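You operate a simulated robot arm through the tools that you are given. There is no shell and no other tool. Be economical: measure what you need, move in short steps, check, and stop when the job is done.

You are at the controls of a simulated robot arm. One attempt, no reset.

JOB
Strip the bare pallet: free both handled arms, casting and peg onto the short steel shelf.
Fine: take the peg that stands in the pallet; the other peg stays.
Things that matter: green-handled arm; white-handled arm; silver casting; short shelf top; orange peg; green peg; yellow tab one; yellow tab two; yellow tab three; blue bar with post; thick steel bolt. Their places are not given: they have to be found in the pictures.

It is judged by the outcome, as a careful person would: the job done as asked, and still so three seconds after it is handed in. It fails if anything else is knocked over, pushed out of place, dropped, spilled or broken.

ROBOT AND FRAMES
A 6-joint arm with a two-finger parallel gripper, fixed in place. Base frame: the origin is at the foot of the arm, x ahead of it, y to its left, z up. Lengths are in mm, angles in degrees, forces in N, time in s.
With the tool pointing down near the work surface it reaches from about 260 to 680 mm from the base axis. Its first joint turns from -66.0 to 66.0 degrees. Payload 2.9 kg.
The tool frame sits at the grasp point between the pads (the TCP): z along the fingers, y along the line on which they close. The tips reach 30 mm beyond it. The gripper opens to 110 mm. The fingers are 20 mm wide and 10 mm thick; the gripper's body (48 by 112 mm) begins 55 mm behind the TCP.
Orientation is that of the tool frame in the base frame, as a unit quaternion [w, x, y, z]. With the fingers straight down and closing along the base's y, the tool's x points along the base's -x, its y along +y and its z along -z.

CONTROLS
- The arm moves only by the tool jog_arm. Its arguments are lists of equal length, an entry for each row: "fingers": the gripper command, from -1 (fully open) to 1 (shut), values between in proportion; "travel": the shift along the base's x, y, z in mm, a list of three; "delta_rot": the turn, a rotation vector about the base's x, y, z in rad, a list of three. In form: {"fingers": [fingers, ...], "travel": [[dx, dy, dz], ...], "delta_rot": [[ax, ay, az], ...]}. A call has 1 to 8 rows; each row is the pose to reach, as a shift and turn from the pose commanded when the call began. Each row takes 0.2 s and may step no farther than 50 mm and 8.6 degrees from the row before; otherwise, or with a gripper value out of range, the whole call is refused. Where a pose cannot be reached the arm comes as near as it can. A force on the tool above 40 N (or 10 N above the force at the start of the call, whichever is more), or a blocked arm, ends the call early, and 0.2 s more pass. The fingers move at their own pace (about 108 mm/s each) and stop on an object; they squeeze with about 44 N. The grip force told is the motor's: it shows also when the fingers shut on nothing. Time passes only in rows, and 0.2 s behind the last, so rows that repeat a pose let the fingers close. It gives the time, the measured TCP pose, the force on the tool (base axes), the opening and the grip force at its end, in the units of the frame above (readings bear some noise), and new pictures: "pictures" is both (left out), scene, wrist or none.
- Cameras (640 x 400 px; columns grow to the right, rows downward): "scene" is fixed at [84.8, 482.2, 1355.9]; the picture's right is [-0.26, -0.97, 0.00], its down [-0.75, 0.20, -0.62] and it looks along [0.60, -0.16, -0.78] (base axes); focal length 248 px, centre (320, 200). "wrist" rides on the gripper at [-36, 0, -57] in the tool frame; the picture's right is [0.00, -1.00, 0.00], its down [0.97, 0.00, -0.24] and it looks along [0.24, 0.00, 0.97] (tool axes); focal length 218 px, centre (320, 200).
- point_at(camera, pixels): for up to 12 pixels [column, row] of the newest picture of that camera ("zoom" is the newest enlarged one), the place [x, y, z] in the base frame of the surface seen there, good to about 2 mm, but the place of the scene camera against the robot may be out by one fixed shift of up to 12 mm in any direction. The clock stands still meanwhile.
- zoom(camera, box): a new picture of the part [left, top, right, bottom] of that camera's present view, enlarged. The clock stands still meanwhile.
- sign_off(): hands the job in; it is judged then, once.

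Work in short steps. Measure before you move; look again where a grasp or a placing could have gone wrong, and mend it. You have 80 turns and 150 pictures in all, those below and enlarged ones among them. Open the gripper and draw the arm clear of the work before you hand the job in, unless the task says otherwise; then end with one line.

The tools are called after "Call:" as name(argument=value, ...) on one line, values as JSON. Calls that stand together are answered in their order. jog_arm: Moves the arm, as the interface text tells. Its arguments: {"type":"object","properties":{"fingers":{"type":"array"},"travel":{"type":"array"},"delta_rot":{"type":"array"},"pictures":{"type":"string","enum":["both","scene","wrist","none"]}},"required":["fingers","travel","delta_rot"]} The other tools are called the same way: point_at (camera, pixels) gives the place of the surface under pixels of a picture; zoom (camera, box) takes an enlarged picture of a part of a camera's view; sign_off () hands the job in.

At the start:

```text
t: 0.0
tcp_pos: [386.5, 123.8, 1113.4]
tcp_rot: [0.001, 0.001, 1.0, 0.0]
wrist_force: [0.8, -0.7, -0.4]
gripper_width: 109.9
grip_force: 0.1
```

scene: 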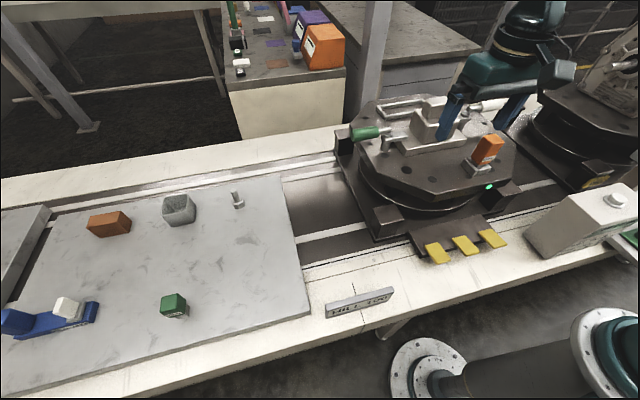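
wrist: 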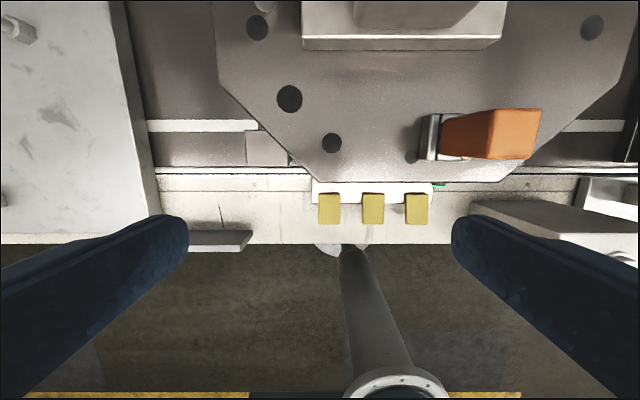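

The scene shows the pallet fixture at about (430,150) with a green handle at (365,132) and an orange peg at (487,150). I enlarge several regions before moving.

Call:
zoom(camera="scene", box=[330, 80, 530, 205])

Call:
zoom(camera="scene", box=[0, 170, 320, 370])

Call:
zoom(camera="scene", box=[320, 180, 640, 380])

Call:
zoom(camera="scene", box=[200, 0, 400, 125])

```text
3.20 times, centred on (430, 142) of scene
```

zoom: 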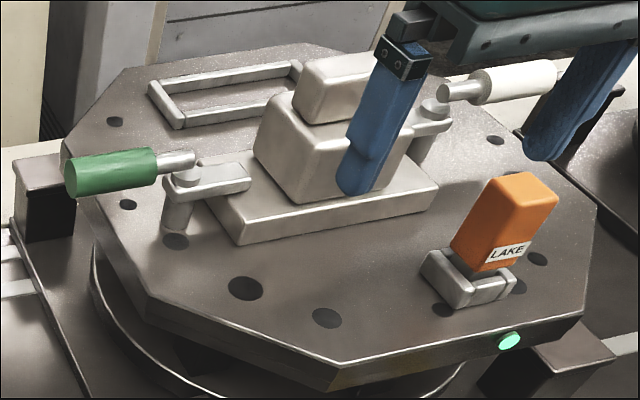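

```text
2.00 times, centred on (160, 270) of scene
```

zoom: 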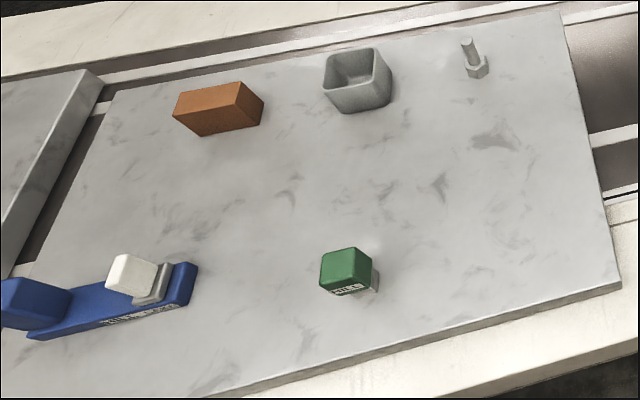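

```text
2.00 times, centred on (480, 280) of scene
```

zoom: 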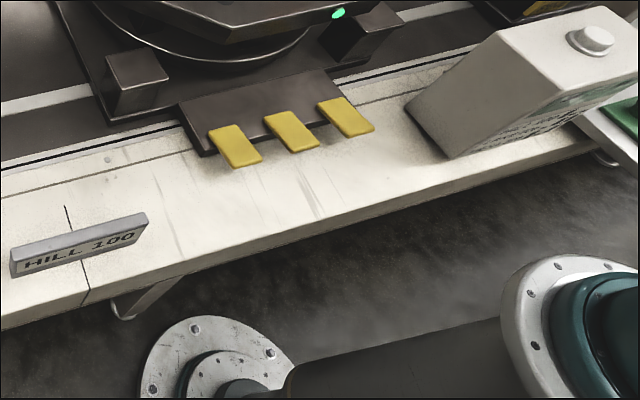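

```text
3.20 times, centred on (300, 62) of scene
```

zoom: 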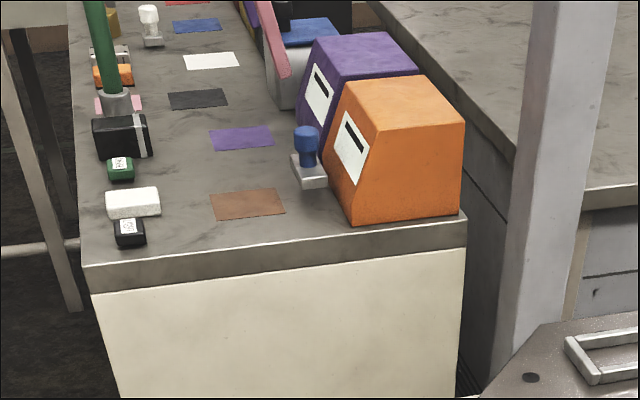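

I measure the key parts: pallet parts, shelf surfaces, shelf items.

Call:
point_at(camera="scene", pixels=[[364, 133], [388, 131], [403, 135], [394, 145], [420, 130], [437, 112], [487, 146], [475, 165], [492, 107], [380, 170], [430, 180], [436, 253]])

Call:
point_at(camera="scene", pixels=[[174, 301], [60, 270], [200, 240], [280, 190], [300, 312], [20, 235], [237, 195], [66, 306], [40, 325], [15, 320], [180, 205], [108, 220]])

Call:
point_at(camera="wrist", pixels=[[329, 208], [373, 208], [417, 208], [515, 130], [435, 150], [310, 45], [490, 45], [415, 10], [260, 90], [215, 238], [60, 160], [15, 30]])

```text
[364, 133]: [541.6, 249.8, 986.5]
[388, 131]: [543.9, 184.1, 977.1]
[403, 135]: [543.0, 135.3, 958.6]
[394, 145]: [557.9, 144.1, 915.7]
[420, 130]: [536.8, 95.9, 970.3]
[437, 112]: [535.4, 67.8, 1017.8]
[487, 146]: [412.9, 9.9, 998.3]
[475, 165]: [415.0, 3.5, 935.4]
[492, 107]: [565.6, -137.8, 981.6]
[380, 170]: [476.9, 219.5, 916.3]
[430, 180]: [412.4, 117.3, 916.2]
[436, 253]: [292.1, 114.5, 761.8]
```

```text
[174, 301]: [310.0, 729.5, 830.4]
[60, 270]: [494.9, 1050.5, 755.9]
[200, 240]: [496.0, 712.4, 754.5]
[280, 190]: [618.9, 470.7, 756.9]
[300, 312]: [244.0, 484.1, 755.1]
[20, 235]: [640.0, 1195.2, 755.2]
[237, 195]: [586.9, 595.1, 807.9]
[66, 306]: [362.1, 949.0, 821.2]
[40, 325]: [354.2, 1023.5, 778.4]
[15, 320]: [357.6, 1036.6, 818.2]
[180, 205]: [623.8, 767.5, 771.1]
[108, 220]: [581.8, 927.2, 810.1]
```

```text
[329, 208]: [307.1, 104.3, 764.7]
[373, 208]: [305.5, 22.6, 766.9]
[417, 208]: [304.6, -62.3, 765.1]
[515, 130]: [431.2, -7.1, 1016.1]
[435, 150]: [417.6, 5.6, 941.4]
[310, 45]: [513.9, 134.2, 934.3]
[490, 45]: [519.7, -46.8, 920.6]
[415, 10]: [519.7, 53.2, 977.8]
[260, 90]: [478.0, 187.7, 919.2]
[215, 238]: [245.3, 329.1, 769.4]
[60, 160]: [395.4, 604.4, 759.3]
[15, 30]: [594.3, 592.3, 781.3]
```

The big pale plate has its top at z≈757 and starts at y≈475; pallet top is z≈916. I move above the fixture for accurate wrist-camera views.

Call:
jog_arm(fingers=[-1, -1, -1, -1], travel=[[40, -15, 20], [80, -30, 40], [120, -45, 60], [150, -60, 80]], delta_rot=[[0, 0, 0], [0, 0, 0], [0, 0, 0], [0, 0, 0]])

```text
t: 1.0
tcp_pos: [535.9, 62.1, 1191.7]
tcp_rot: [-0.001, 0.001, 1.0, 0.0]
wrist_force: [0.2, 0.3, 0.4]
gripper_width: 110.2
grip_force: 0.0
```

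scene: 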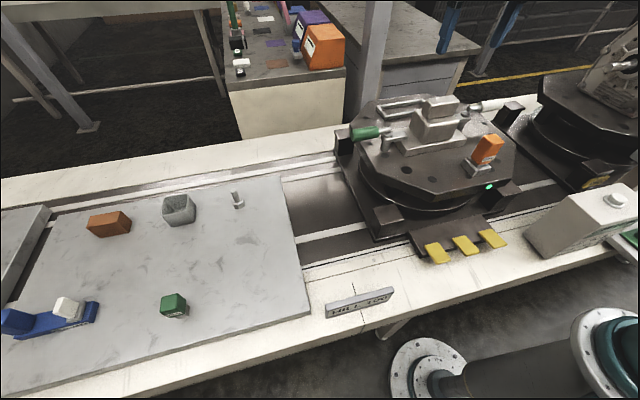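
wrist: 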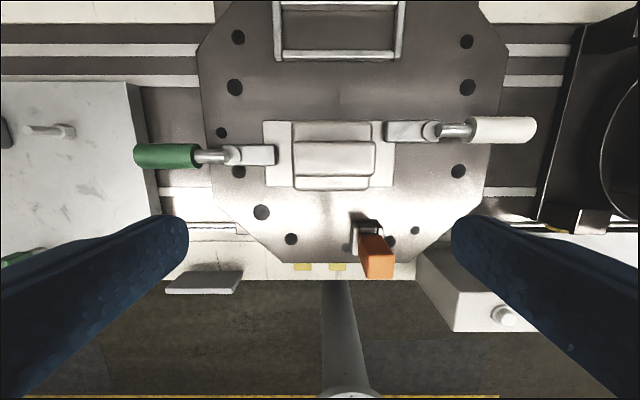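

The wrist now sees the whole fixture. I enlarge and measure it.

Call:
zoom(camera="wrist", box=[120, 90, 340, 228])

Call:
zoom(camera="wrist", box=[330, 90, 550, 228])

Call:
point_at(camera="wrist", pixels=[[140, 157], [165, 157], [195, 157], [210, 157], [230, 155], [238, 155], [260, 155], [273, 155], [280, 130], [268, 180], [390, 180], [300, 130]])

Call:
point_at(camera="wrist", pixels=[[530, 130], [500, 130], [475, 130], [455, 130], [432, 131], [410, 131], [390, 131], [300, 160], [370, 160], [335, 145], [335, 174], [335, 182]])

Call:
point_at(camera="wrist", pixels=[[368, 256], [390, 256], [369, 277], [391, 277], [370, 230], [362, 218], [380, 222], [420, 210], [45, 131], [68, 131], [100, 160], [335, 130]])

```text
2.90 times, centred on (230, 159) of wrist
```

zoom: 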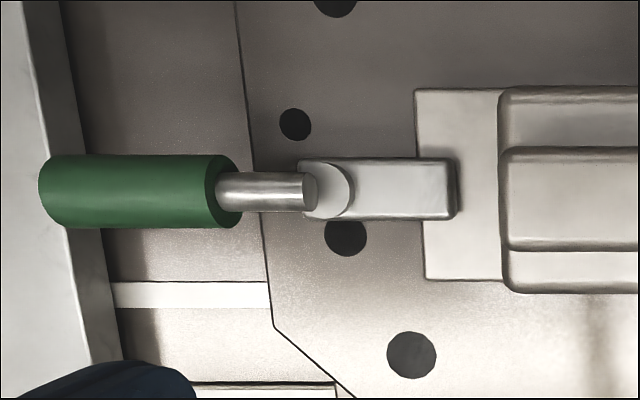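

```text
2.90 times, centred on (440, 159) of wrist
```

zoom: 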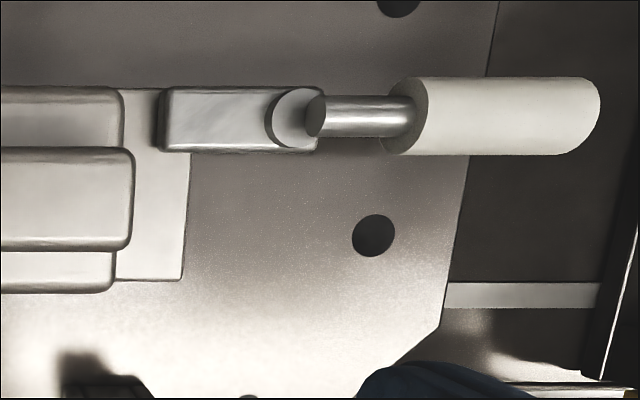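

```text
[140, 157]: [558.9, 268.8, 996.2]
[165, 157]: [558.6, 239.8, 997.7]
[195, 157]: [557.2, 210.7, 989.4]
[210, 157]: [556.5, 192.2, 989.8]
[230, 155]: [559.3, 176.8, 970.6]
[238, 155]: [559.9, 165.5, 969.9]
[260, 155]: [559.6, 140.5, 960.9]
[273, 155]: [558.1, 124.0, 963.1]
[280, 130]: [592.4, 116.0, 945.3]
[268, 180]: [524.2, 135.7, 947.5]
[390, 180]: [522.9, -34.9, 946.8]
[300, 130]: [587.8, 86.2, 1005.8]
```

```text
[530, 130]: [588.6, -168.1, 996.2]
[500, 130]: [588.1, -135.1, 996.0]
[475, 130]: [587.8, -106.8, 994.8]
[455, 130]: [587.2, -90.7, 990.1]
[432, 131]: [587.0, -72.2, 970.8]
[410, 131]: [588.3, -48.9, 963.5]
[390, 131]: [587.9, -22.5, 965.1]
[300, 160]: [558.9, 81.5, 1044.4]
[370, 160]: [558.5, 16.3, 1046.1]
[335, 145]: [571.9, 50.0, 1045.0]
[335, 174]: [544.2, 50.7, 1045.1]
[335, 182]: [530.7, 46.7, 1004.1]
```

```text
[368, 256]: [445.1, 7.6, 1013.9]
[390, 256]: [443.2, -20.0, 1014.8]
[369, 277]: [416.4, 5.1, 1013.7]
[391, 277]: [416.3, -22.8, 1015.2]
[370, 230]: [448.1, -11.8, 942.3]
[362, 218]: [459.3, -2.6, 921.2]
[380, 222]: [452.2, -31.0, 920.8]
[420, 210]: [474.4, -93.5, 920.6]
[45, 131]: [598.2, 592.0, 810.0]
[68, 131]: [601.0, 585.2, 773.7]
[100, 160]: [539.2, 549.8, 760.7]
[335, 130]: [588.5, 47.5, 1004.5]
```

Green arm: pivot ≈(559,172), handle axis along +y at z≈985, centre y≈240; pad end y≈124 overlapping the flange (edge y≈137). I go with closed fingers to the far (+x) side of the green handle to push it toward the robot.

Call:
jog_arm(fingers=[1, 1, 1, 1, 1, 1], travel=[[15, 45, 0], [30, 90, 0], [45, 135, -10], [60, 180, -40], [60, 181, -85], [60, 181, -110]], delta_rot=[[0, 0, 0], [0, 0, 0], [0, 0, 0], [0, 0, 0], [0, 0, 0], [0, 0, 0]])

```text
refused: row 4 steps farther than a row can; nothing moved
```

Row 4 was too long; I split it.

Call:
jog_arm(fingers=[1, 1, 1, 1, 1, 1, 1], travel=[[15, 45, 0], [30, 90, 0], [45, 135, -10], [58, 175, -30], [60, 181, -70], [60, 181, -110], [60, 181, -110]], delta_rot=[[0, 0, 0], [0, 0, 0], [0, 0, 0], [0, 0, 0], [0, 0, 0], [0, 0, 0], [0, 0, 0]])

```text
t: 2.6
tcp_pos: [596.1, 245.3, 1083.0]
tcp_rot: [0.0, 0.0, 1.0, 0.0]
wrist_force: [-0.5, -0.4, -0.5]
gripper_width: 0.0
grip_force: 37.6
out of reach, approached as far as the arm can: row 3, 4, 5
```

scene: 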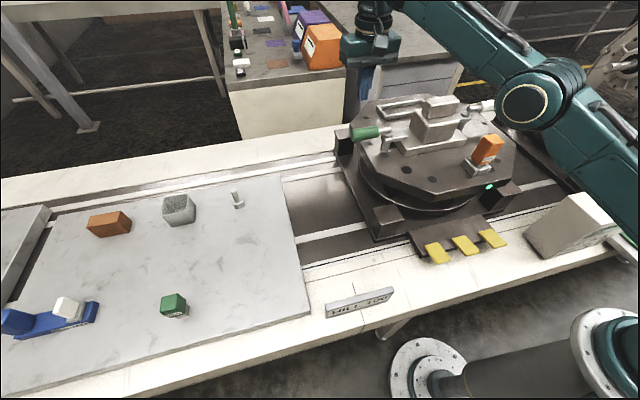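
wrist: 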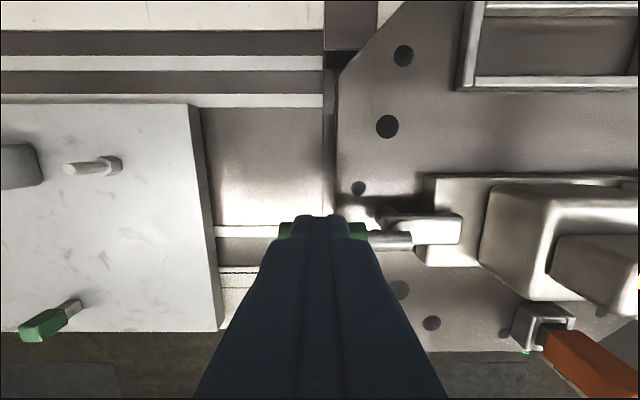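

At (596,245,1083), the closed fingers are +x of the handle. I descend to z≈985.

Call:
jog_arm(fingers=[1, 1, 1], travel=[[0, -3, -40], [0, -3, -80], [0, -3, -97]], delta_rot=[[0, 0, 0], [0, 0, 0], [0, 0, 0]])

```text
t: 3.4
tcp_pos: [595.2, 240.6, 986.4]
tcp_rot: [0.0, 0.0, 1.0, 0.0]
wrist_force: [-0.3, -0.6, -0.4]
gripper_width: 0.0
grip_force: 37.5
```

scene: 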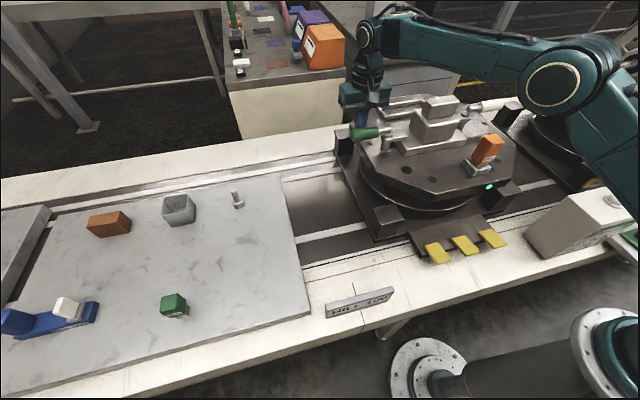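
wrist: 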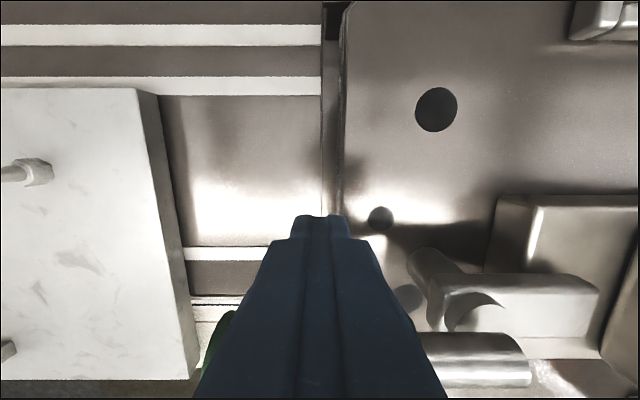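

Fingers sit 10–15 mm beyond the handle. I push toward -x in small steps.

Call:
jog_arm(fingers=[1, 1, 1, 1, 1], travel=[[-8, 0, 0], [-16, 0, 0], [-24, -1, 0], [-32, -2, 0], [-40, -4, 0]], delta_rot=[[0, 0, 0], [0, 0, 0], [0, 0, 0], [0, 0, 0], [0, 0, 0]])

```text
t: 4.7
tcp_pos: [559.3, 238.3, 992.9]
tcp_rot: [0.007, -0.003, 1.0, 0.003]
wrist_force: [1.1, 1.3, 2.6]
gripper_width: 0.0
grip_force: 37.9
stopped in row 5: the force on the tool passed its limit (the readings are from after the stop); the commanded pose is now the measured one
```

scene: 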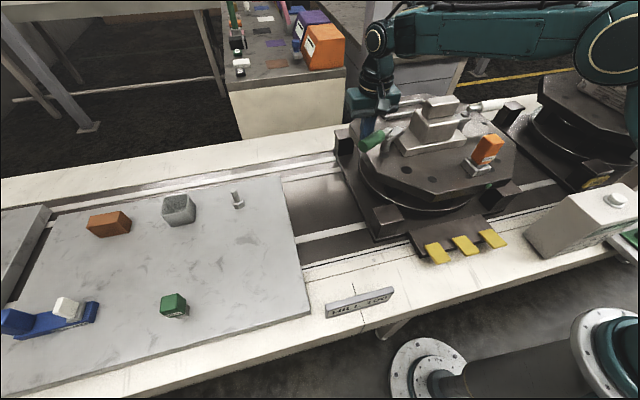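
wrist: 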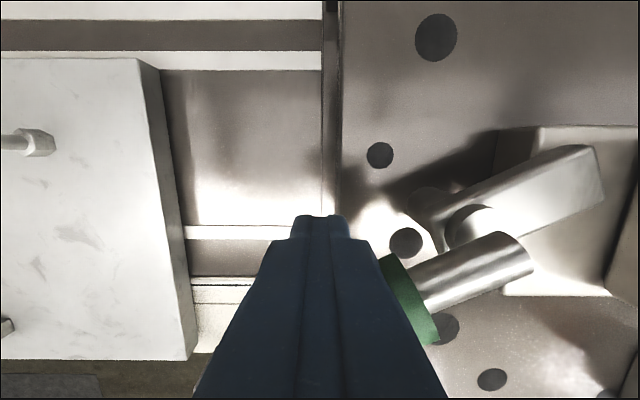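

The arm swings about its vertical post (≈20° so far). I continue along the arc in smaller steps.

Call:
jog_arm(fingers=[1, 1, 1, 1, 1, 1, 1, 1], travel=[[-5, 1, -2], [-10, 1, -4], [-15, 1, -4], [-20, 0, -4], [-25, -2, -4], [-30, -4, -4], [-35, -7, -4], [-40, -10, -4]], delta_rot=[[0, 0, 0], [0, 0, 0], [0, 0, 0], [0, 0, 0], [0, 0, 0], [0, 0, 0], [0, 0, 0], [0, 0, 0]])

```text
t: 5.6
tcp_pos: [547.6, 240.0, 993.6]
tcp_rot: [0.013, 0.001, 1.0, 0.004]
wrist_force: [0.4, 0.1, 1.1]
gripper_width: 0.0
grip_force: 38.0
stopped in row 4: the force on the tool passed its limit (the readings are from after the stop); the commanded pose is now the measured one
```

scene: 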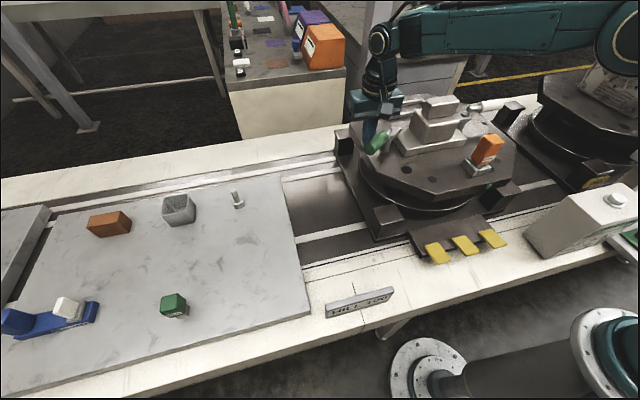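
wrist: 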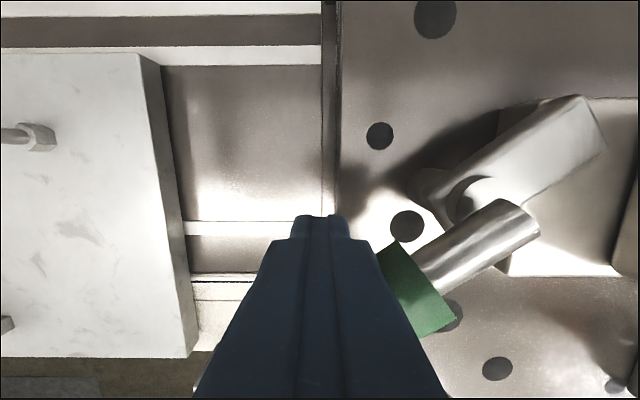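

The joint is stiff near 40 N at this radius. I back off, move out along the handle for more leverage, and push perpendicular to it.

Call:
jog_arm(fingers=[1, 1, 1, 1, 1, 1, 1, 1], travel=[[5, 8, -6], [-11, 21, -6], [-18, 17, -6], [-24, 15, -6], [-30, 12, -6], [-36, 7, -6], [-42, 2, -6], [-48, -3, -6]], delta_rot=[[0, 0, 0], [0, 0, 0], [0, 0, 0], [0, 0, 0], [0, 0, 0], [0, 0, 0], [0, 0, 0], [0, 0, 0]])

```text
t: 7.4
tcp_pos: [499.3, 236.2, 989.2]
tcp_rot: [0.015, 0.002, 1.0, 0.006]
wrist_force: [10.2, -0.9, 18.4]
gripper_width: 0.0
grip_force: 37.9
```

scene: 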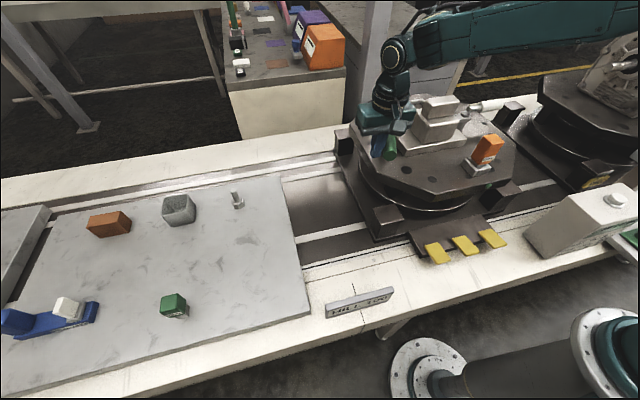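
wrist: 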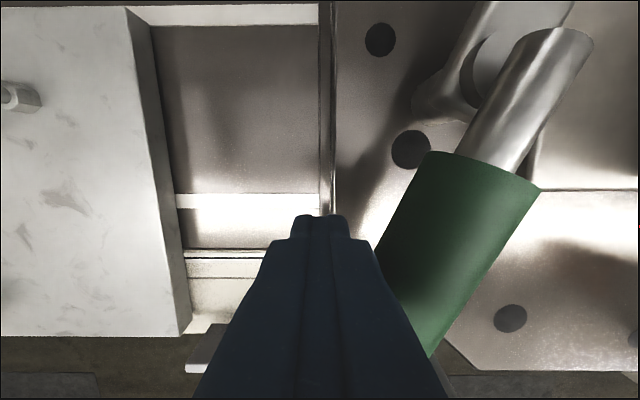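

φ≈60° now; I continue to about 85–90°.

Call:
jog_arm(fingers=[1, 1, 1, 1, 1, 1, 1, 1], travel=[[-4, -5, 0], [-8, -10, 0], [-11, -15, 0], [-14, -20, 0], [-17, -26, 0], [-19, -32, 0], [-21, -38, 0], [-22, -42, 0]], delta_rot=[[0, 0, 0], [0, 0, 0], [0, 0, 0], [0, 0, 0], [0, 0, 0], [0, 0, 0], [0, 0, 0], [0, 0, 0]])

```text
t: 8.6
tcp_pos: [483.0, 214.6, 993.6]
tcp_rot: [0.019, -0.002, 1.0, 0.009]
wrist_force: [-3.1, 0.0, 10.6]
gripper_width: 0.0
grip_force: 36.9
stopped in row 6: the force on the tool passed its limit (the readings are from after the stop); the commanded pose is now the measured one
```

scene: 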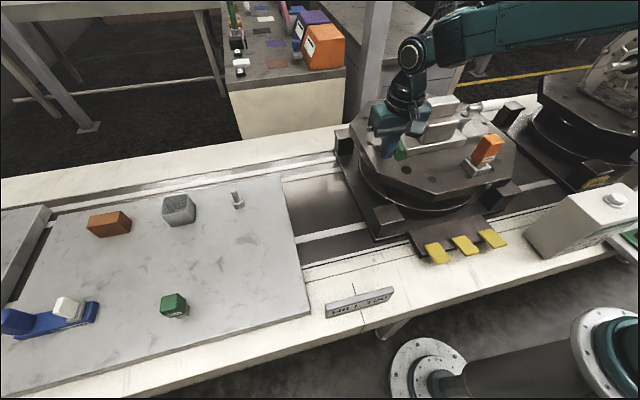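
wrist: 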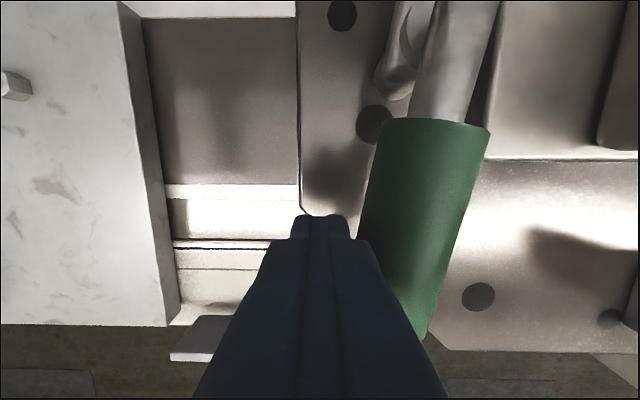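

φ≈78°. One more short push in -y, then I retreat to +y and up.

Call:
jog_arm(fingers=[1, 1, 1, 1], travel=[[-1, -5, -4], [-2, -9, -4], [-3, -14, -4], [-4, -19, -4]], delta_rot=[[0, 0, 0], [0, 0, 0], [0, 0, 0], [0, 0, 0]], pictures="none")

Call:
jog_arm(fingers=[1, 1, 1, 1, 1], travel=[[0, 15, 0], [0, 15, 40], [0, 15, 80], [0, -10, 120], [0, -50, 150]], delta_rot=[[0, 0, 0], [0, 0, 0], [0, 0, 0], [0, 0, 0], [0, 0, 0]])

```text
t: 9.1
tcp_pos: [485.2, 215.2, 995.4]
tcp_rot: [0.026, -0.007, 1.0, 0.014]
wrist_force: [-3.8, 1.3, 6.5]
gripper_width: 0.0
grip_force: 37.6
stopped in row 2: the force on the tool passed its limit (the readings are from after the stop); the commanded pose is now the measured one
```

```text
t: 10.3
tcp_pos: [482.9, 162.3, 1144.9]
tcp_rot: [0.026, -0.005, 1.0, 0.015]
wrist_force: [0.3, 0.5, 0.0]
gripper_width: 0.1
grip_force: 38.0
```

scene: 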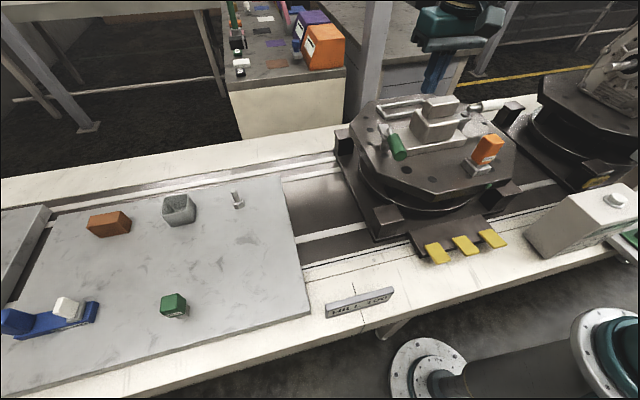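
wrist: 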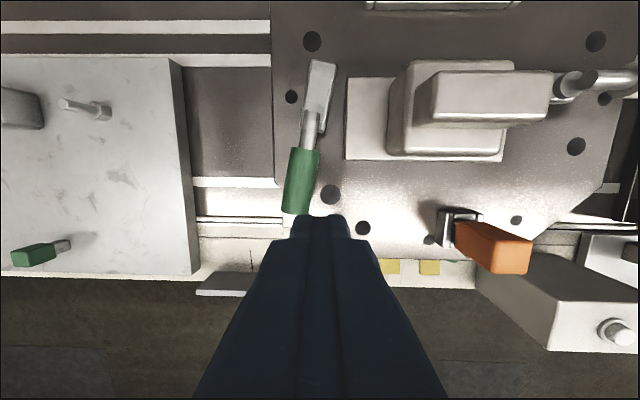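

The green arm is clear (≈80°, at its stop) and the casting is unmoved. I square the tool up and move to the white side at safe height, then look.

Call:
jog_arm(fingers=[1, 1, 1, 1, 1, 1, 1], travel=[[0, -45, 0], [0, -90, 0], [10, -135, 0], [20, -180, 0], [30, -225, 0], [40, -270, 0], [60, -310, 0]], delta_rot=[[-0.015, 0.026, -0.005], [-0.03, 0.052, -0.01], [-0.03, 0.052, -0.01], [-0.03, 0.052, -0.01], [-0.03, 0.052, -0.01], [-0.03, 0.052, -0.01], [-0.03, 0.052, -0.01]])

```text
t: 11.9
tcp_pos: [545.5, -148.2, 1144.4]
tcp_rot: [0.0, -0.001, 1.0, 0.0]
wrist_force: [0.6, -0.2, -0.7]
gripper_width: 0.2
grip_force: 37.3
```

scene: 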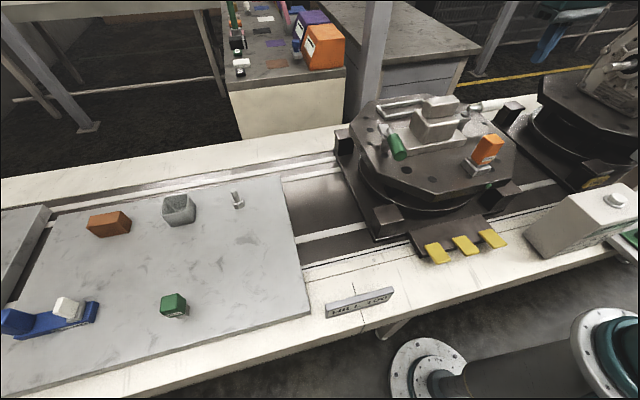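
wrist: 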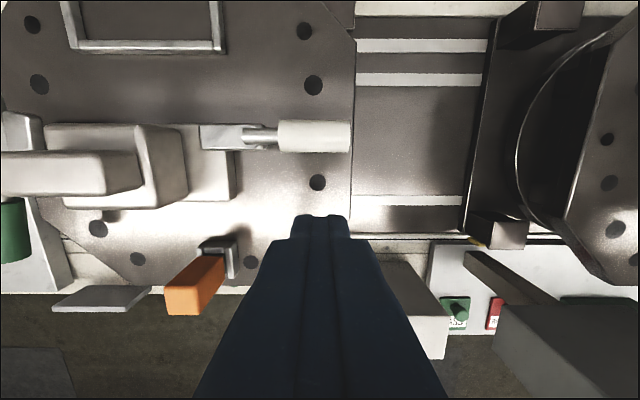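

A second pale surface with small green/red items shows at (480,290). I enlarge it to be sure which is the short shelf.

Call:
zoom(camera="wrist", box=[380, 220, 640, 382])

Call:
point_at(camera="wrist", pixels=[[285, 135], [345, 135], [315, 135], [255, 135], [500, 270], [600, 330], [450, 280], [500, 230], [460, 310], [495, 313], [410, 120], [430, 345]])

Call:
zoom(camera="scene", box=[500, 60, 640, 260])

```text
2.46 times, centred on (510, 301) of wrist
```

zoom: 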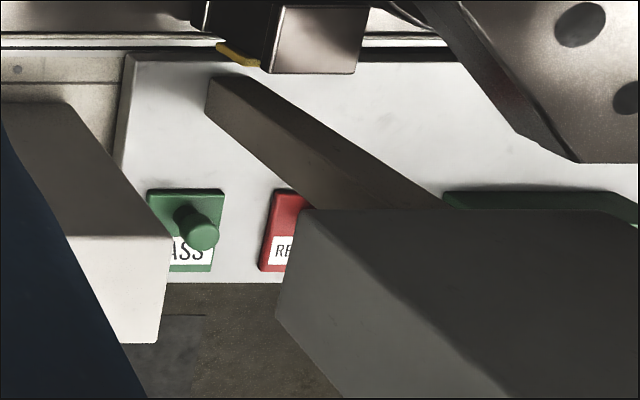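

```text
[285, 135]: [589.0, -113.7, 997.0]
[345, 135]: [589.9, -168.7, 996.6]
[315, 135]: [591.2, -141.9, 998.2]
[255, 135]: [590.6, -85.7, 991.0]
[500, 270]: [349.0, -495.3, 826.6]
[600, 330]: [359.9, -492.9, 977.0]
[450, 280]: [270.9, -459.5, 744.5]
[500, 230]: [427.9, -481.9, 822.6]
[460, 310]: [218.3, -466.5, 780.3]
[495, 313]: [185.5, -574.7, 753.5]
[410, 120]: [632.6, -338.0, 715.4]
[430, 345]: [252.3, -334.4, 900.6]
```

```text
2.00 times, centred on (570, 160) of scene
```

zoom: 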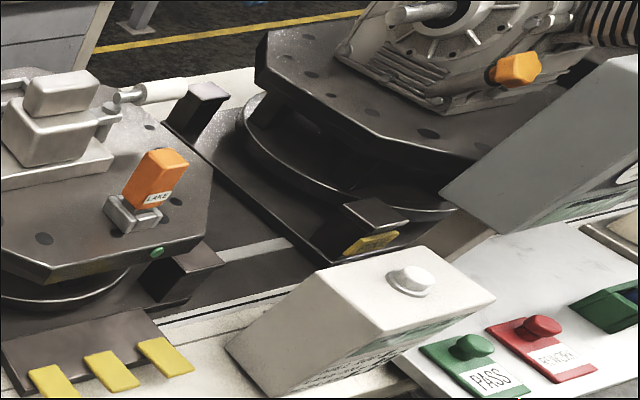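

The right surface is a PASS/REWORK button panel, not a shelf; the left steel plate is the shelf. I lower the closed fingers on the +x side of the white handle (axis x≈589, y −106…−172).

Call:
jog_arm(fingers=[1, 1, 1, 1, 1], travel=[[35, -3, -30], [75, -7, -50], [80, -7, -90], [80, -7, -130], [80, -7, -160]], delta_rot=[[0, 0, 0], [0, 0, 0], [0, 0, 0], [0, 0, 0], [0, 0, 0]])

```text
t: 13.1
tcp_pos: [625.0, -152.1, 983.0]
tcp_rot: [-0.001, 0.0, 1.0, -0.001]
wrist_force: [-0.1, -0.5, -1.0]
gripper_width: 0.1
grip_force: 37.5
```

scene: 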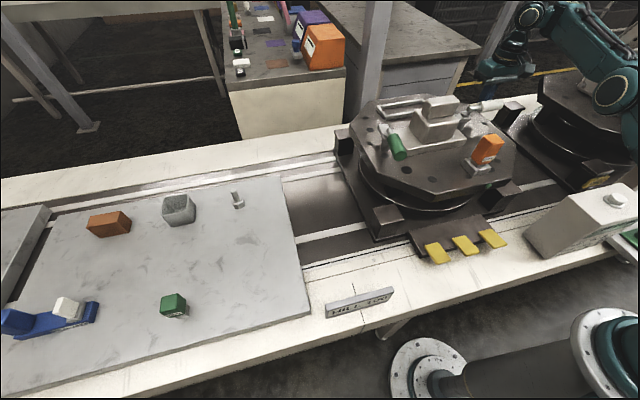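
wrist: 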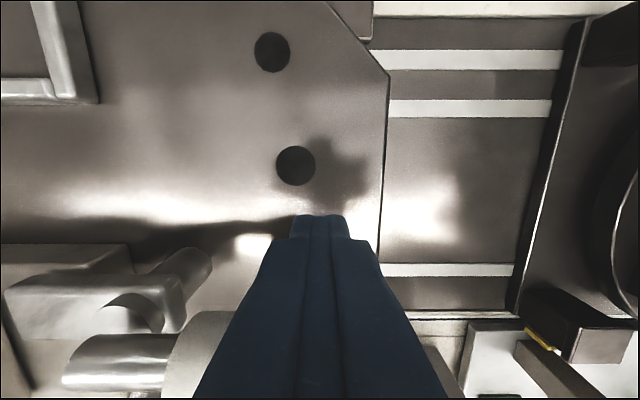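

I push the white handle toward -x along its arc.

Call:
jog_arm(fingers=[1, 1, 1, 1, 1, 1, 1, 1], travel=[[-8, -4, 0], [-14, -5, 0], [-20, -6, 0], [-26, -7, 0], [-32, -8, 0], [-38, -8, 0], [-44, -7, 0], [-50, -6, 0]], delta_rot=[[0, 0, 0], [0, 0, 0], [0, 0, 0], [0, 0, 0], [0, 0, 0], [0, 0, 0], [0, 0, 0], [0, 0, 0]], pictures="wrist")

```text
t: 14.3
tcp_pos: [599.5, -158.4, 991.1]
tcp_rot: [0.006, -0.002, 1.0, -0.001]
wrist_force: [0.3, 0.4, 4.6]
gripper_width: 0.4
grip_force: 37.3
stopped in row 5: the force on the tool passed its limit (the readings are from after the stop); the commanded pose is now the measured one
```

wrist: 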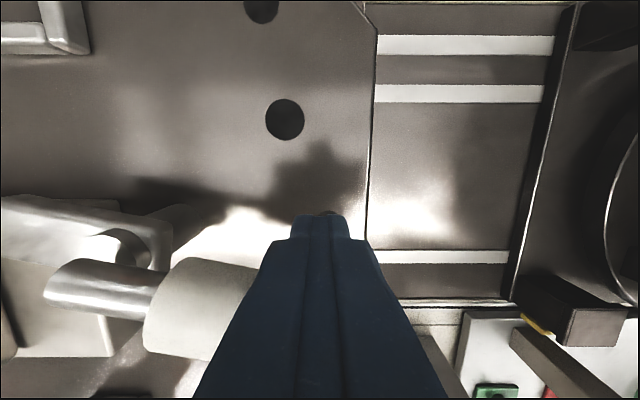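

It has moved ≈10°. I continue with finer steps.

Call:
jog_arm(fingers=[1, 1, 1, 1, 1, 1, 1, 1], travel=[[-4, -1, -4], [-8, -1, -6], [-13, 0, -6], [-18, 0, -6], [-24, 1, -6], [-30, 2, -6], [-36, 4, -6], [-42, 6, -6]], delta_rot=[[0, 0, 0], [0, 0, 0], [0, 0, 0], [0, 0, 0], [0, 0, 0], [0, 0, 0], [0, 0, 0], [0, 0, 0]], pictures="wrist")

```text
t: 16.1
tcp_pos: [594.8, -163.8, 997.6]
tcp_rot: [0.005, -0.002, 1.0, -0.002]
wrist_force: [0.7, 0.2, 0.4]
gripper_width: 0.0
grip_force: 37.5
out of reach, approached as far as the arm can: row 1, 2, 3, 4, 5, 6, 7, 8
```

wrist: 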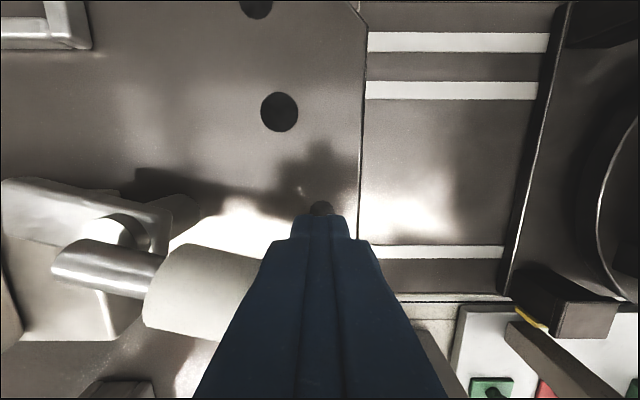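

The arm reported out of reach oddly, with no force. I retry with one small plain step to see.

Call:
jog_arm(fingers=[1, 1, 1], travel=[[-3, 0, -3], [-6, 0, -6], [-10, 0, -8]], delta_rot=[[0, 0, 0], [0, 0, 0], [0, 0, 0]], pictures="scene")

```text
t: 16.9
tcp_pos: [595.0, -166.1, 993.5]
tcp_rot: [0.006, -0.002, 1.0, -0.002]
wrist_force: [0.1, 0.8, -0.2]
gripper_width: 0.3
grip_force: 37.1
out of reach, approached as far as the arm can: row 1, 2, 3
```

scene: 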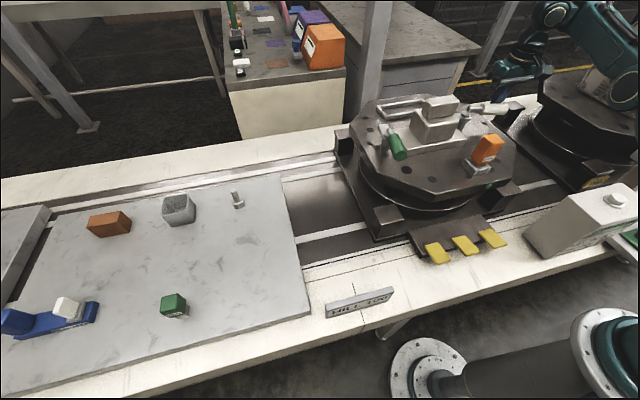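

I back off +x, square the tool and check it responds.

Call:
jog_arm(fingers=[1, 1, 1], travel=[[8, 4, 0], [16, 8, -4], [20, 12, -8]], delta_rot=[[0.004, 0.012, 0.004], [0.004, 0.012, 0.004], [0.004, 0.012, 0.004]], pictures="wrist")

```text
t: 17.7
tcp_pos: [615.2, -152.9, 984.8]
tcp_rot: [0.001, -0.004, 1.0, 0.001]
wrist_force: [-0.4, 0.6, -1.8]
gripper_width: 0.0
grip_force: 37.1
```

wrist: 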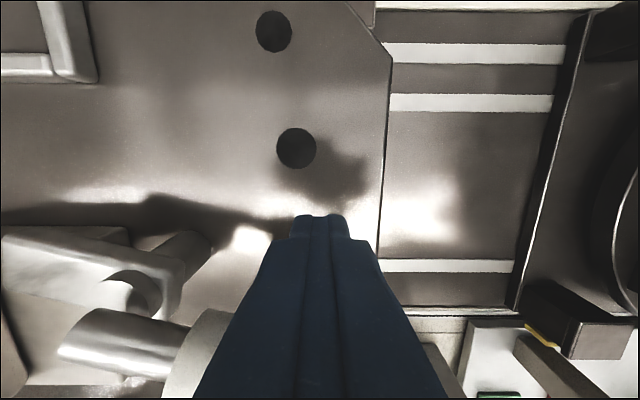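

The tool responds and is square. I push again along the arc from here.

Call:
jog_arm(fingers=[1, 1, 1, 1, 1, 1, 1, 1], travel=[[-8, -2, -2], [-14, -4, -2], [-19, -5, -2], [-24, -6, -2], [-29, -6, -2], [-34, -6, -2], [-39, -6, -2], [-44, -5, -2]], delta_rot=[[0, 0, 0], [0, 0, 0], [0, 0, 0], [0, 0, 0], [0, 0, 0], [0, 0, 0], [0, 0, 0], [0, 0, 0]], pictures="wrist")

```text
t: 19.5
tcp_pos: [593.4, -165.1, 988.5]
tcp_rot: [0.0, -0.003, 1.0, 0.001]
wrist_force: [-0.5, 0.4, 0.9]
gripper_width: 0.0
grip_force: 37.5
out of reach, approached as far as the arm can: row 4, 5, 6, 7, 8
```

wrist: 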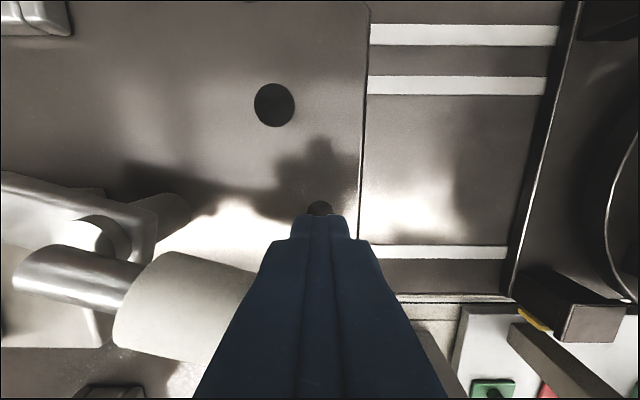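

The limit looks like a wrist-yaw limit (bearing −15.5° with yaw 0). I turn the tool clockwise with the handle while pushing, which keeps it off the limit.

Call:
jog_arm(fingers=[1, 1, 1, 1, 1, 1, 1, 1], travel=[[2, 0, -4], [-2, 0, -4], [-8, 2, -4], [-14, 4, -4], [-20, 6, -4], [-26, 8, -4], [-32, 10, -4], [-38, 13, -4]], delta_rot=[[0, 0, -0.1], [0, 0, -0.2], [0, 0, -0.3], [0, 0, -0.4], [0, 0, -0.5], [0, 0, -0.55], [0, 0, -0.6], [0, 0, -0.65]], pictures="wrist")

```text
t: 21.3
tcp_pos: [591.4, -162.1, 998.1]
tcp_rot: [0.0, 0.317, 0.949, 0.0]
wrist_force: [-0.5, 0.0, 0.4]
gripper_width: 0.1
grip_force: 37.8
out of reach, approached as far as the arm can: row 3, 4, 5, 6, 7, 8
```

wrist: 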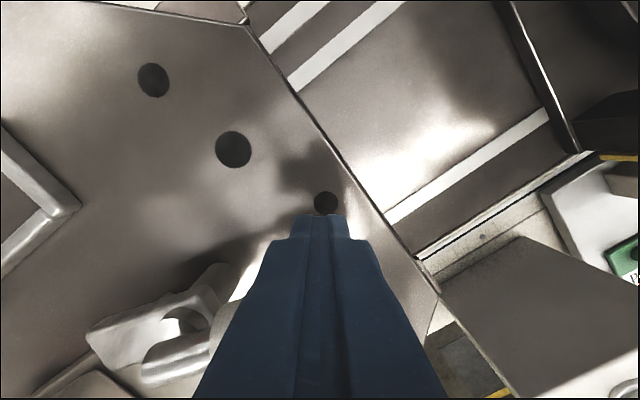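

Not yaw; the limit is bearing ≈−15.5°. I use a smaller radius (≈70 mm) on the handle, which stays inside it.

Call:
jog_arm(fingers=[1, 1, 1, 1, 1, 1, 1, 1], travel=[[8, 5, -5], [8, 16, -12], [2, 17, -12], [-4, 17, -12], [-9, 17, -12], [-14, 18, -12], [-19, 19, -12], [-24, 20, -12]], delta_rot=[[0, 0, 0.1], [0, 0, 0.15], [0, 0, 0.15], [0, 0, 0.15], [0, 0, 0.12], [0, 0, 0.08], [0, 0, 0.04], [0, 0, 0]], pictures="wrist")

```text
t: 23.1
tcp_pos: [595.4, -146.5, 994.8]
tcp_rot: [-0.001, 0.317, 0.948, 0.0]
wrist_force: [2.7, -1.8, -1.2]
gripper_width: 0.0
grip_force: 37.6
out of reach, approached as far as the arm can: row 3, 4, 5, 6, 7, 8
```

wrist: 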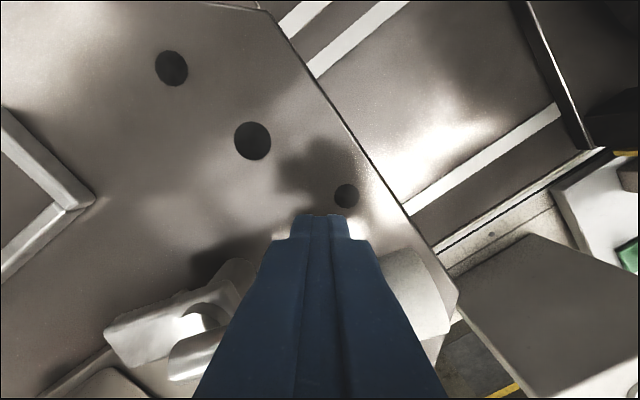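

Unclear whether this is kinematic or contact. I lift free and test a −x move in clear air.

Call:
jog_arm(fingers=[1, 1, 1, 1, 1, 1], travel=[[10, 0, 0], [10, 0, 40], [10, 0, 75], [-15, 0, 75], [-40, 0, 75], [-60, 0, 75]], delta_rot=[[0, 0, 0], [0, 0, 0.1], [0, 0, 0.2], [0, 0, 0.3], [0, 0, 0.4], [0, 0, 0.5]])

```text
t: 24.5
tcp_pos: [552.8, -153.7, 1082.7]
tcp_rot: [-0.003, 0.071, 0.998, 0.001]
wrist_force: [-0.2, -0.4, 0.6]
gripper_width: 0.0
grip_force: 37.9
out of reach, approached as far as the arm can: row 5, 6
```

scene: 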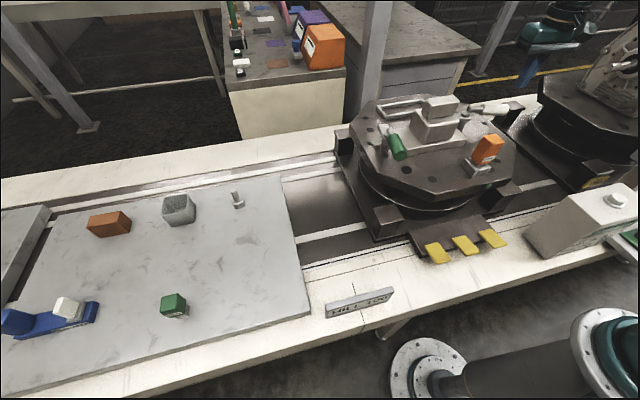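
wrist: 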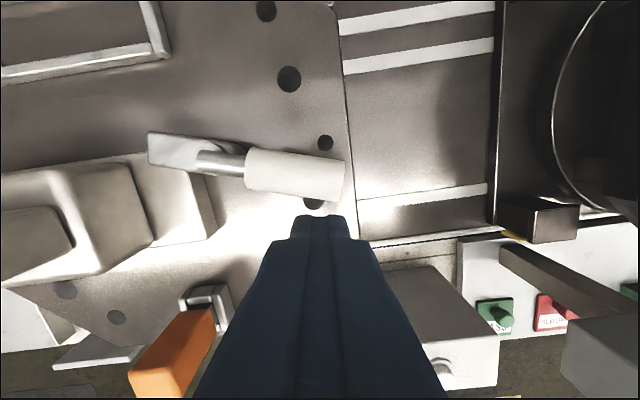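

I probe the limit in clear air: move to about (575,−145,1045) above the handle, yaw 0.

Call:
jog_arm(fingers=[1, 1, 1, 1], travel=[[10, 10, 0], [22, 9, -15], [22, 9, -35], [5, 9, -35]], delta_rot=[[0, 0, 0.1], [0, 0, 0.14], [0, 0, 0.14], [0, 0, 0.14]], pictures="none")

Call:
jog_arm(fingers=[1, 1, 1, 1], travel=[[-10, 0, 0], [-20, 0, 0], [-40, 0, 0], [-60, 0, 0]], delta_rot=[[0, 0, 0], [0, 0, 0], [0, 0, 0], [0, 0, 0]], pictures="none")

```text
t: 25.5
tcp_pos: [572.2, -148.2, 1053.4]
tcp_rot: [-0.001, 0.001, 1.0, 0.001]
wrist_force: [-0.4, -0.7, -0.2]
gripper_width: 0.0
grip_force: 37.6
out of reach, approached as far as the arm can: row 4
```

```text
t: 26.5
tcp_pos: [555.6, -158.9, 1076.8]
tcp_rot: [0.0, 0.002, 1.0, 0.001]
wrist_force: [-0.5, -0.1, -0.1]
gripper_width: 0.1
grip_force: 37.9
out of reach, approached as far as the arm can: row 1, 2, 3, 4
```

Sliding direction suggests an inner-radius limit, i.e. the elbow may have flipped when fully stretched. I look at the arm in the scene.

Call:
jog_arm(fingers=[1, 1, 1], travel=[[10, 5, 20], [10, 15, 40], [0, 30, 60]], delta_rot=[[0, 0, 0], [0, 0, 0], [0, 0, 0]], pictures="both")

```text
t: 27.3
tcp_pos: [554.3, -127.4, 1136.4]
tcp_rot: [0.0, 0.002, 1.0, 0.0]
wrist_force: [-0.6, -1.1, -0.2]
gripper_width: 0.0
grip_force: 38.0
```

scene: 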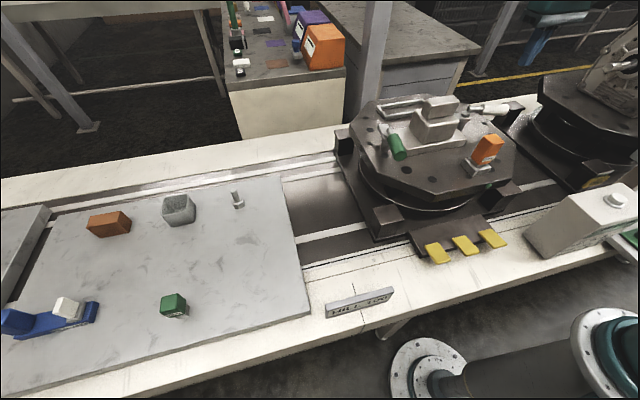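
wrist: 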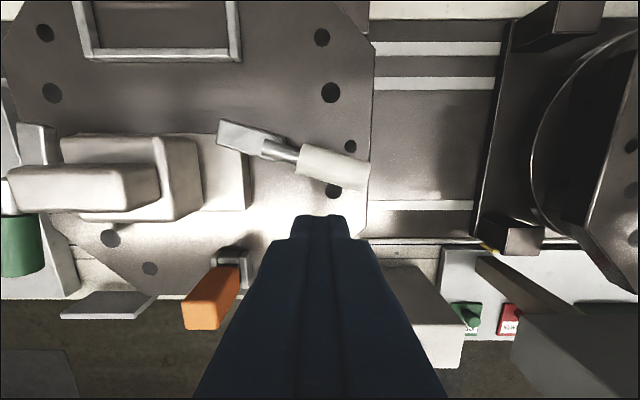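

Still fine at this height. I retract to x≈480 and then descend beside the handle's target area (empty pallet there) to see if that region is reachable from this side.

Call:
jog_arm(fingers=[1, 1, 1, 1, 1, 1], travel=[[-35, 15, 10], [-70, 30, 0], [-100, 30, 0], [-100, 20, -40], [-100, 10, -80], [-100, 0, -120]], delta_rot=[[0, 0, 0], [0, 0, 0], [0, 0, 0], [0, 0, 0], [0, 0, 0], [0, 0, 0]], pictures="wrist")

```text
t: 28.7
tcp_pos: [542.7, -147.9, 1097.8]
tcp_rot: [-0.004, 0.0, 1.0, 0.003]
wrist_force: [0.4, -0.1, 0.3]
gripper_width: 0.0
grip_force: 37.5
out of reach, approached as far as the arm can: row 2, 3, 4, 5, 6
```

wrist: 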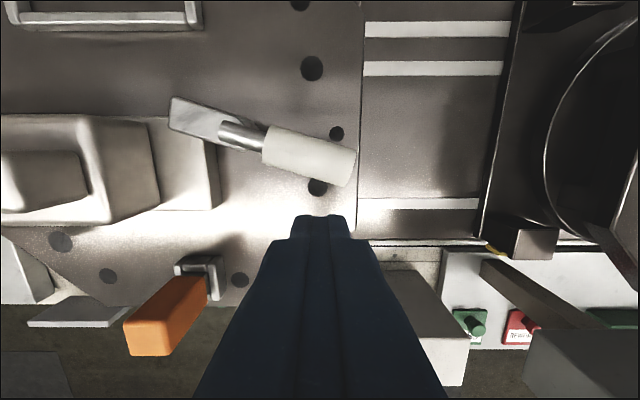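

The arm is in a flipped elbow configuration (it could pass (503,−63,1144) earlier). I stretch it to the reach limit up high and retract to flip it back.

Call:
jog_arm(fingers=[1, 1, 1, 1, 1, 1, 1, 1], travel=[[25, 5, 30], [60, 10, 60], [100, 20, 80], [130, 30, 100], [95, 40, 90], [50, 50, 70], [5, 60, 60], [-40, 70, 50]], delta_rot=[[0, 0, 0], [0, 0, 0], [0, 0, 0], [0, 0, 0], [0, 0, 0], [0, 0, 0], [0, 0, 0], [0, 0, 0]])

```text
refused: row 6 steps farther than a row can; nothing moved
```

One row was slightly too long; I shorten the steps.

Call:
jog_arm(fingers=[1, 1, 1, 1, 1, 1, 1, 1], travel=[[25, 5, 30], [60, 10, 60], [100, 20, 80], [130, 30, 100], [95, 40, 90], [52, 50, 75], [10, 60, 65], [-32, 70, 55]], delta_rot=[[0, 0, 0], [0, 0, 0], [0, 0, 0], [0, 0, 0], [0, 0, 0], [0, 0, 0], [0, 0, 0], [0, 0, 0]])

```text
t: 30.5
tcp_pos: [511.0, -77.2, 1152.9]
tcp_rot: [0.003, 0.001, 1.0, 0.0]
wrist_force: [0.2, -0.6, -2.3]
gripper_width: 0.0
grip_force: 37.6
out of reach, approached as far as the arm can: row 2, 3, 4, 5
```

scene: 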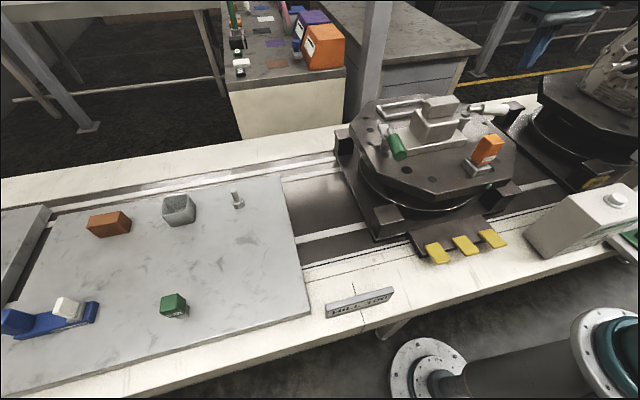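
wrist: 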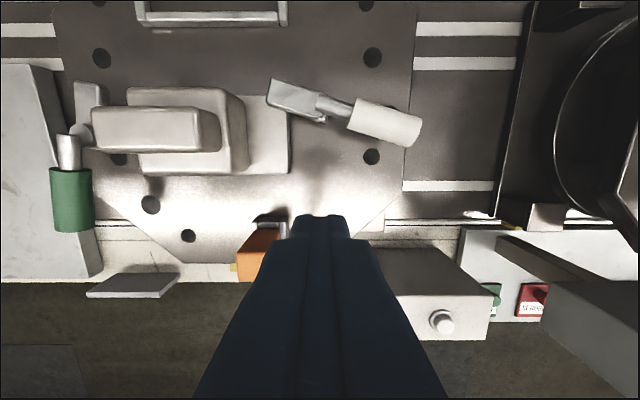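

It's unstuck. I now approach the white handle descending early (at smaller radius), pass over the handle at z≈1045, and drop on its +x side.

Call:
jog_arm(fingers=[1, 1, 1, 1, 1, 1, 1], travel=[[0, -30, -30], [5, -55, -65], [25, -70, -100], [60, -76, -108], [92, -78, -108], [93, -78, -140], [93, -78, -168]], delta_rot=[[0, 0, 0], [0, 0, 0], [0, 0, 0], [0, 0, 0], [0, 0, 0], [0, 0, 0], [0, 0, 0]], pictures="wrist")

```text
t: 32.1
tcp_pos: [601.9, -156.7, 984.2]
tcp_rot: [0.001, 0.001, 1.0, 0.0]
wrist_force: [0.6, -0.5, 0.6]
gripper_width: 0.0
grip_force: 37.4
```

wrist: 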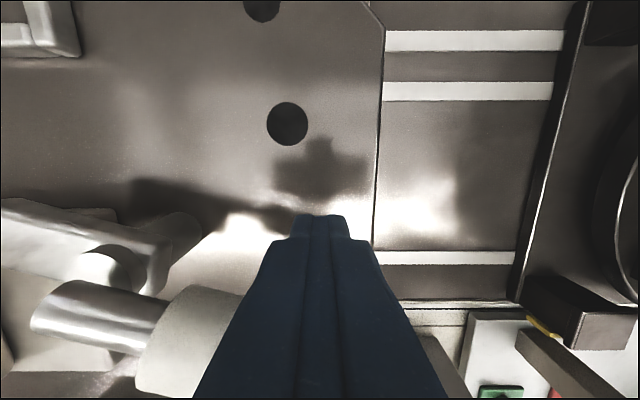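

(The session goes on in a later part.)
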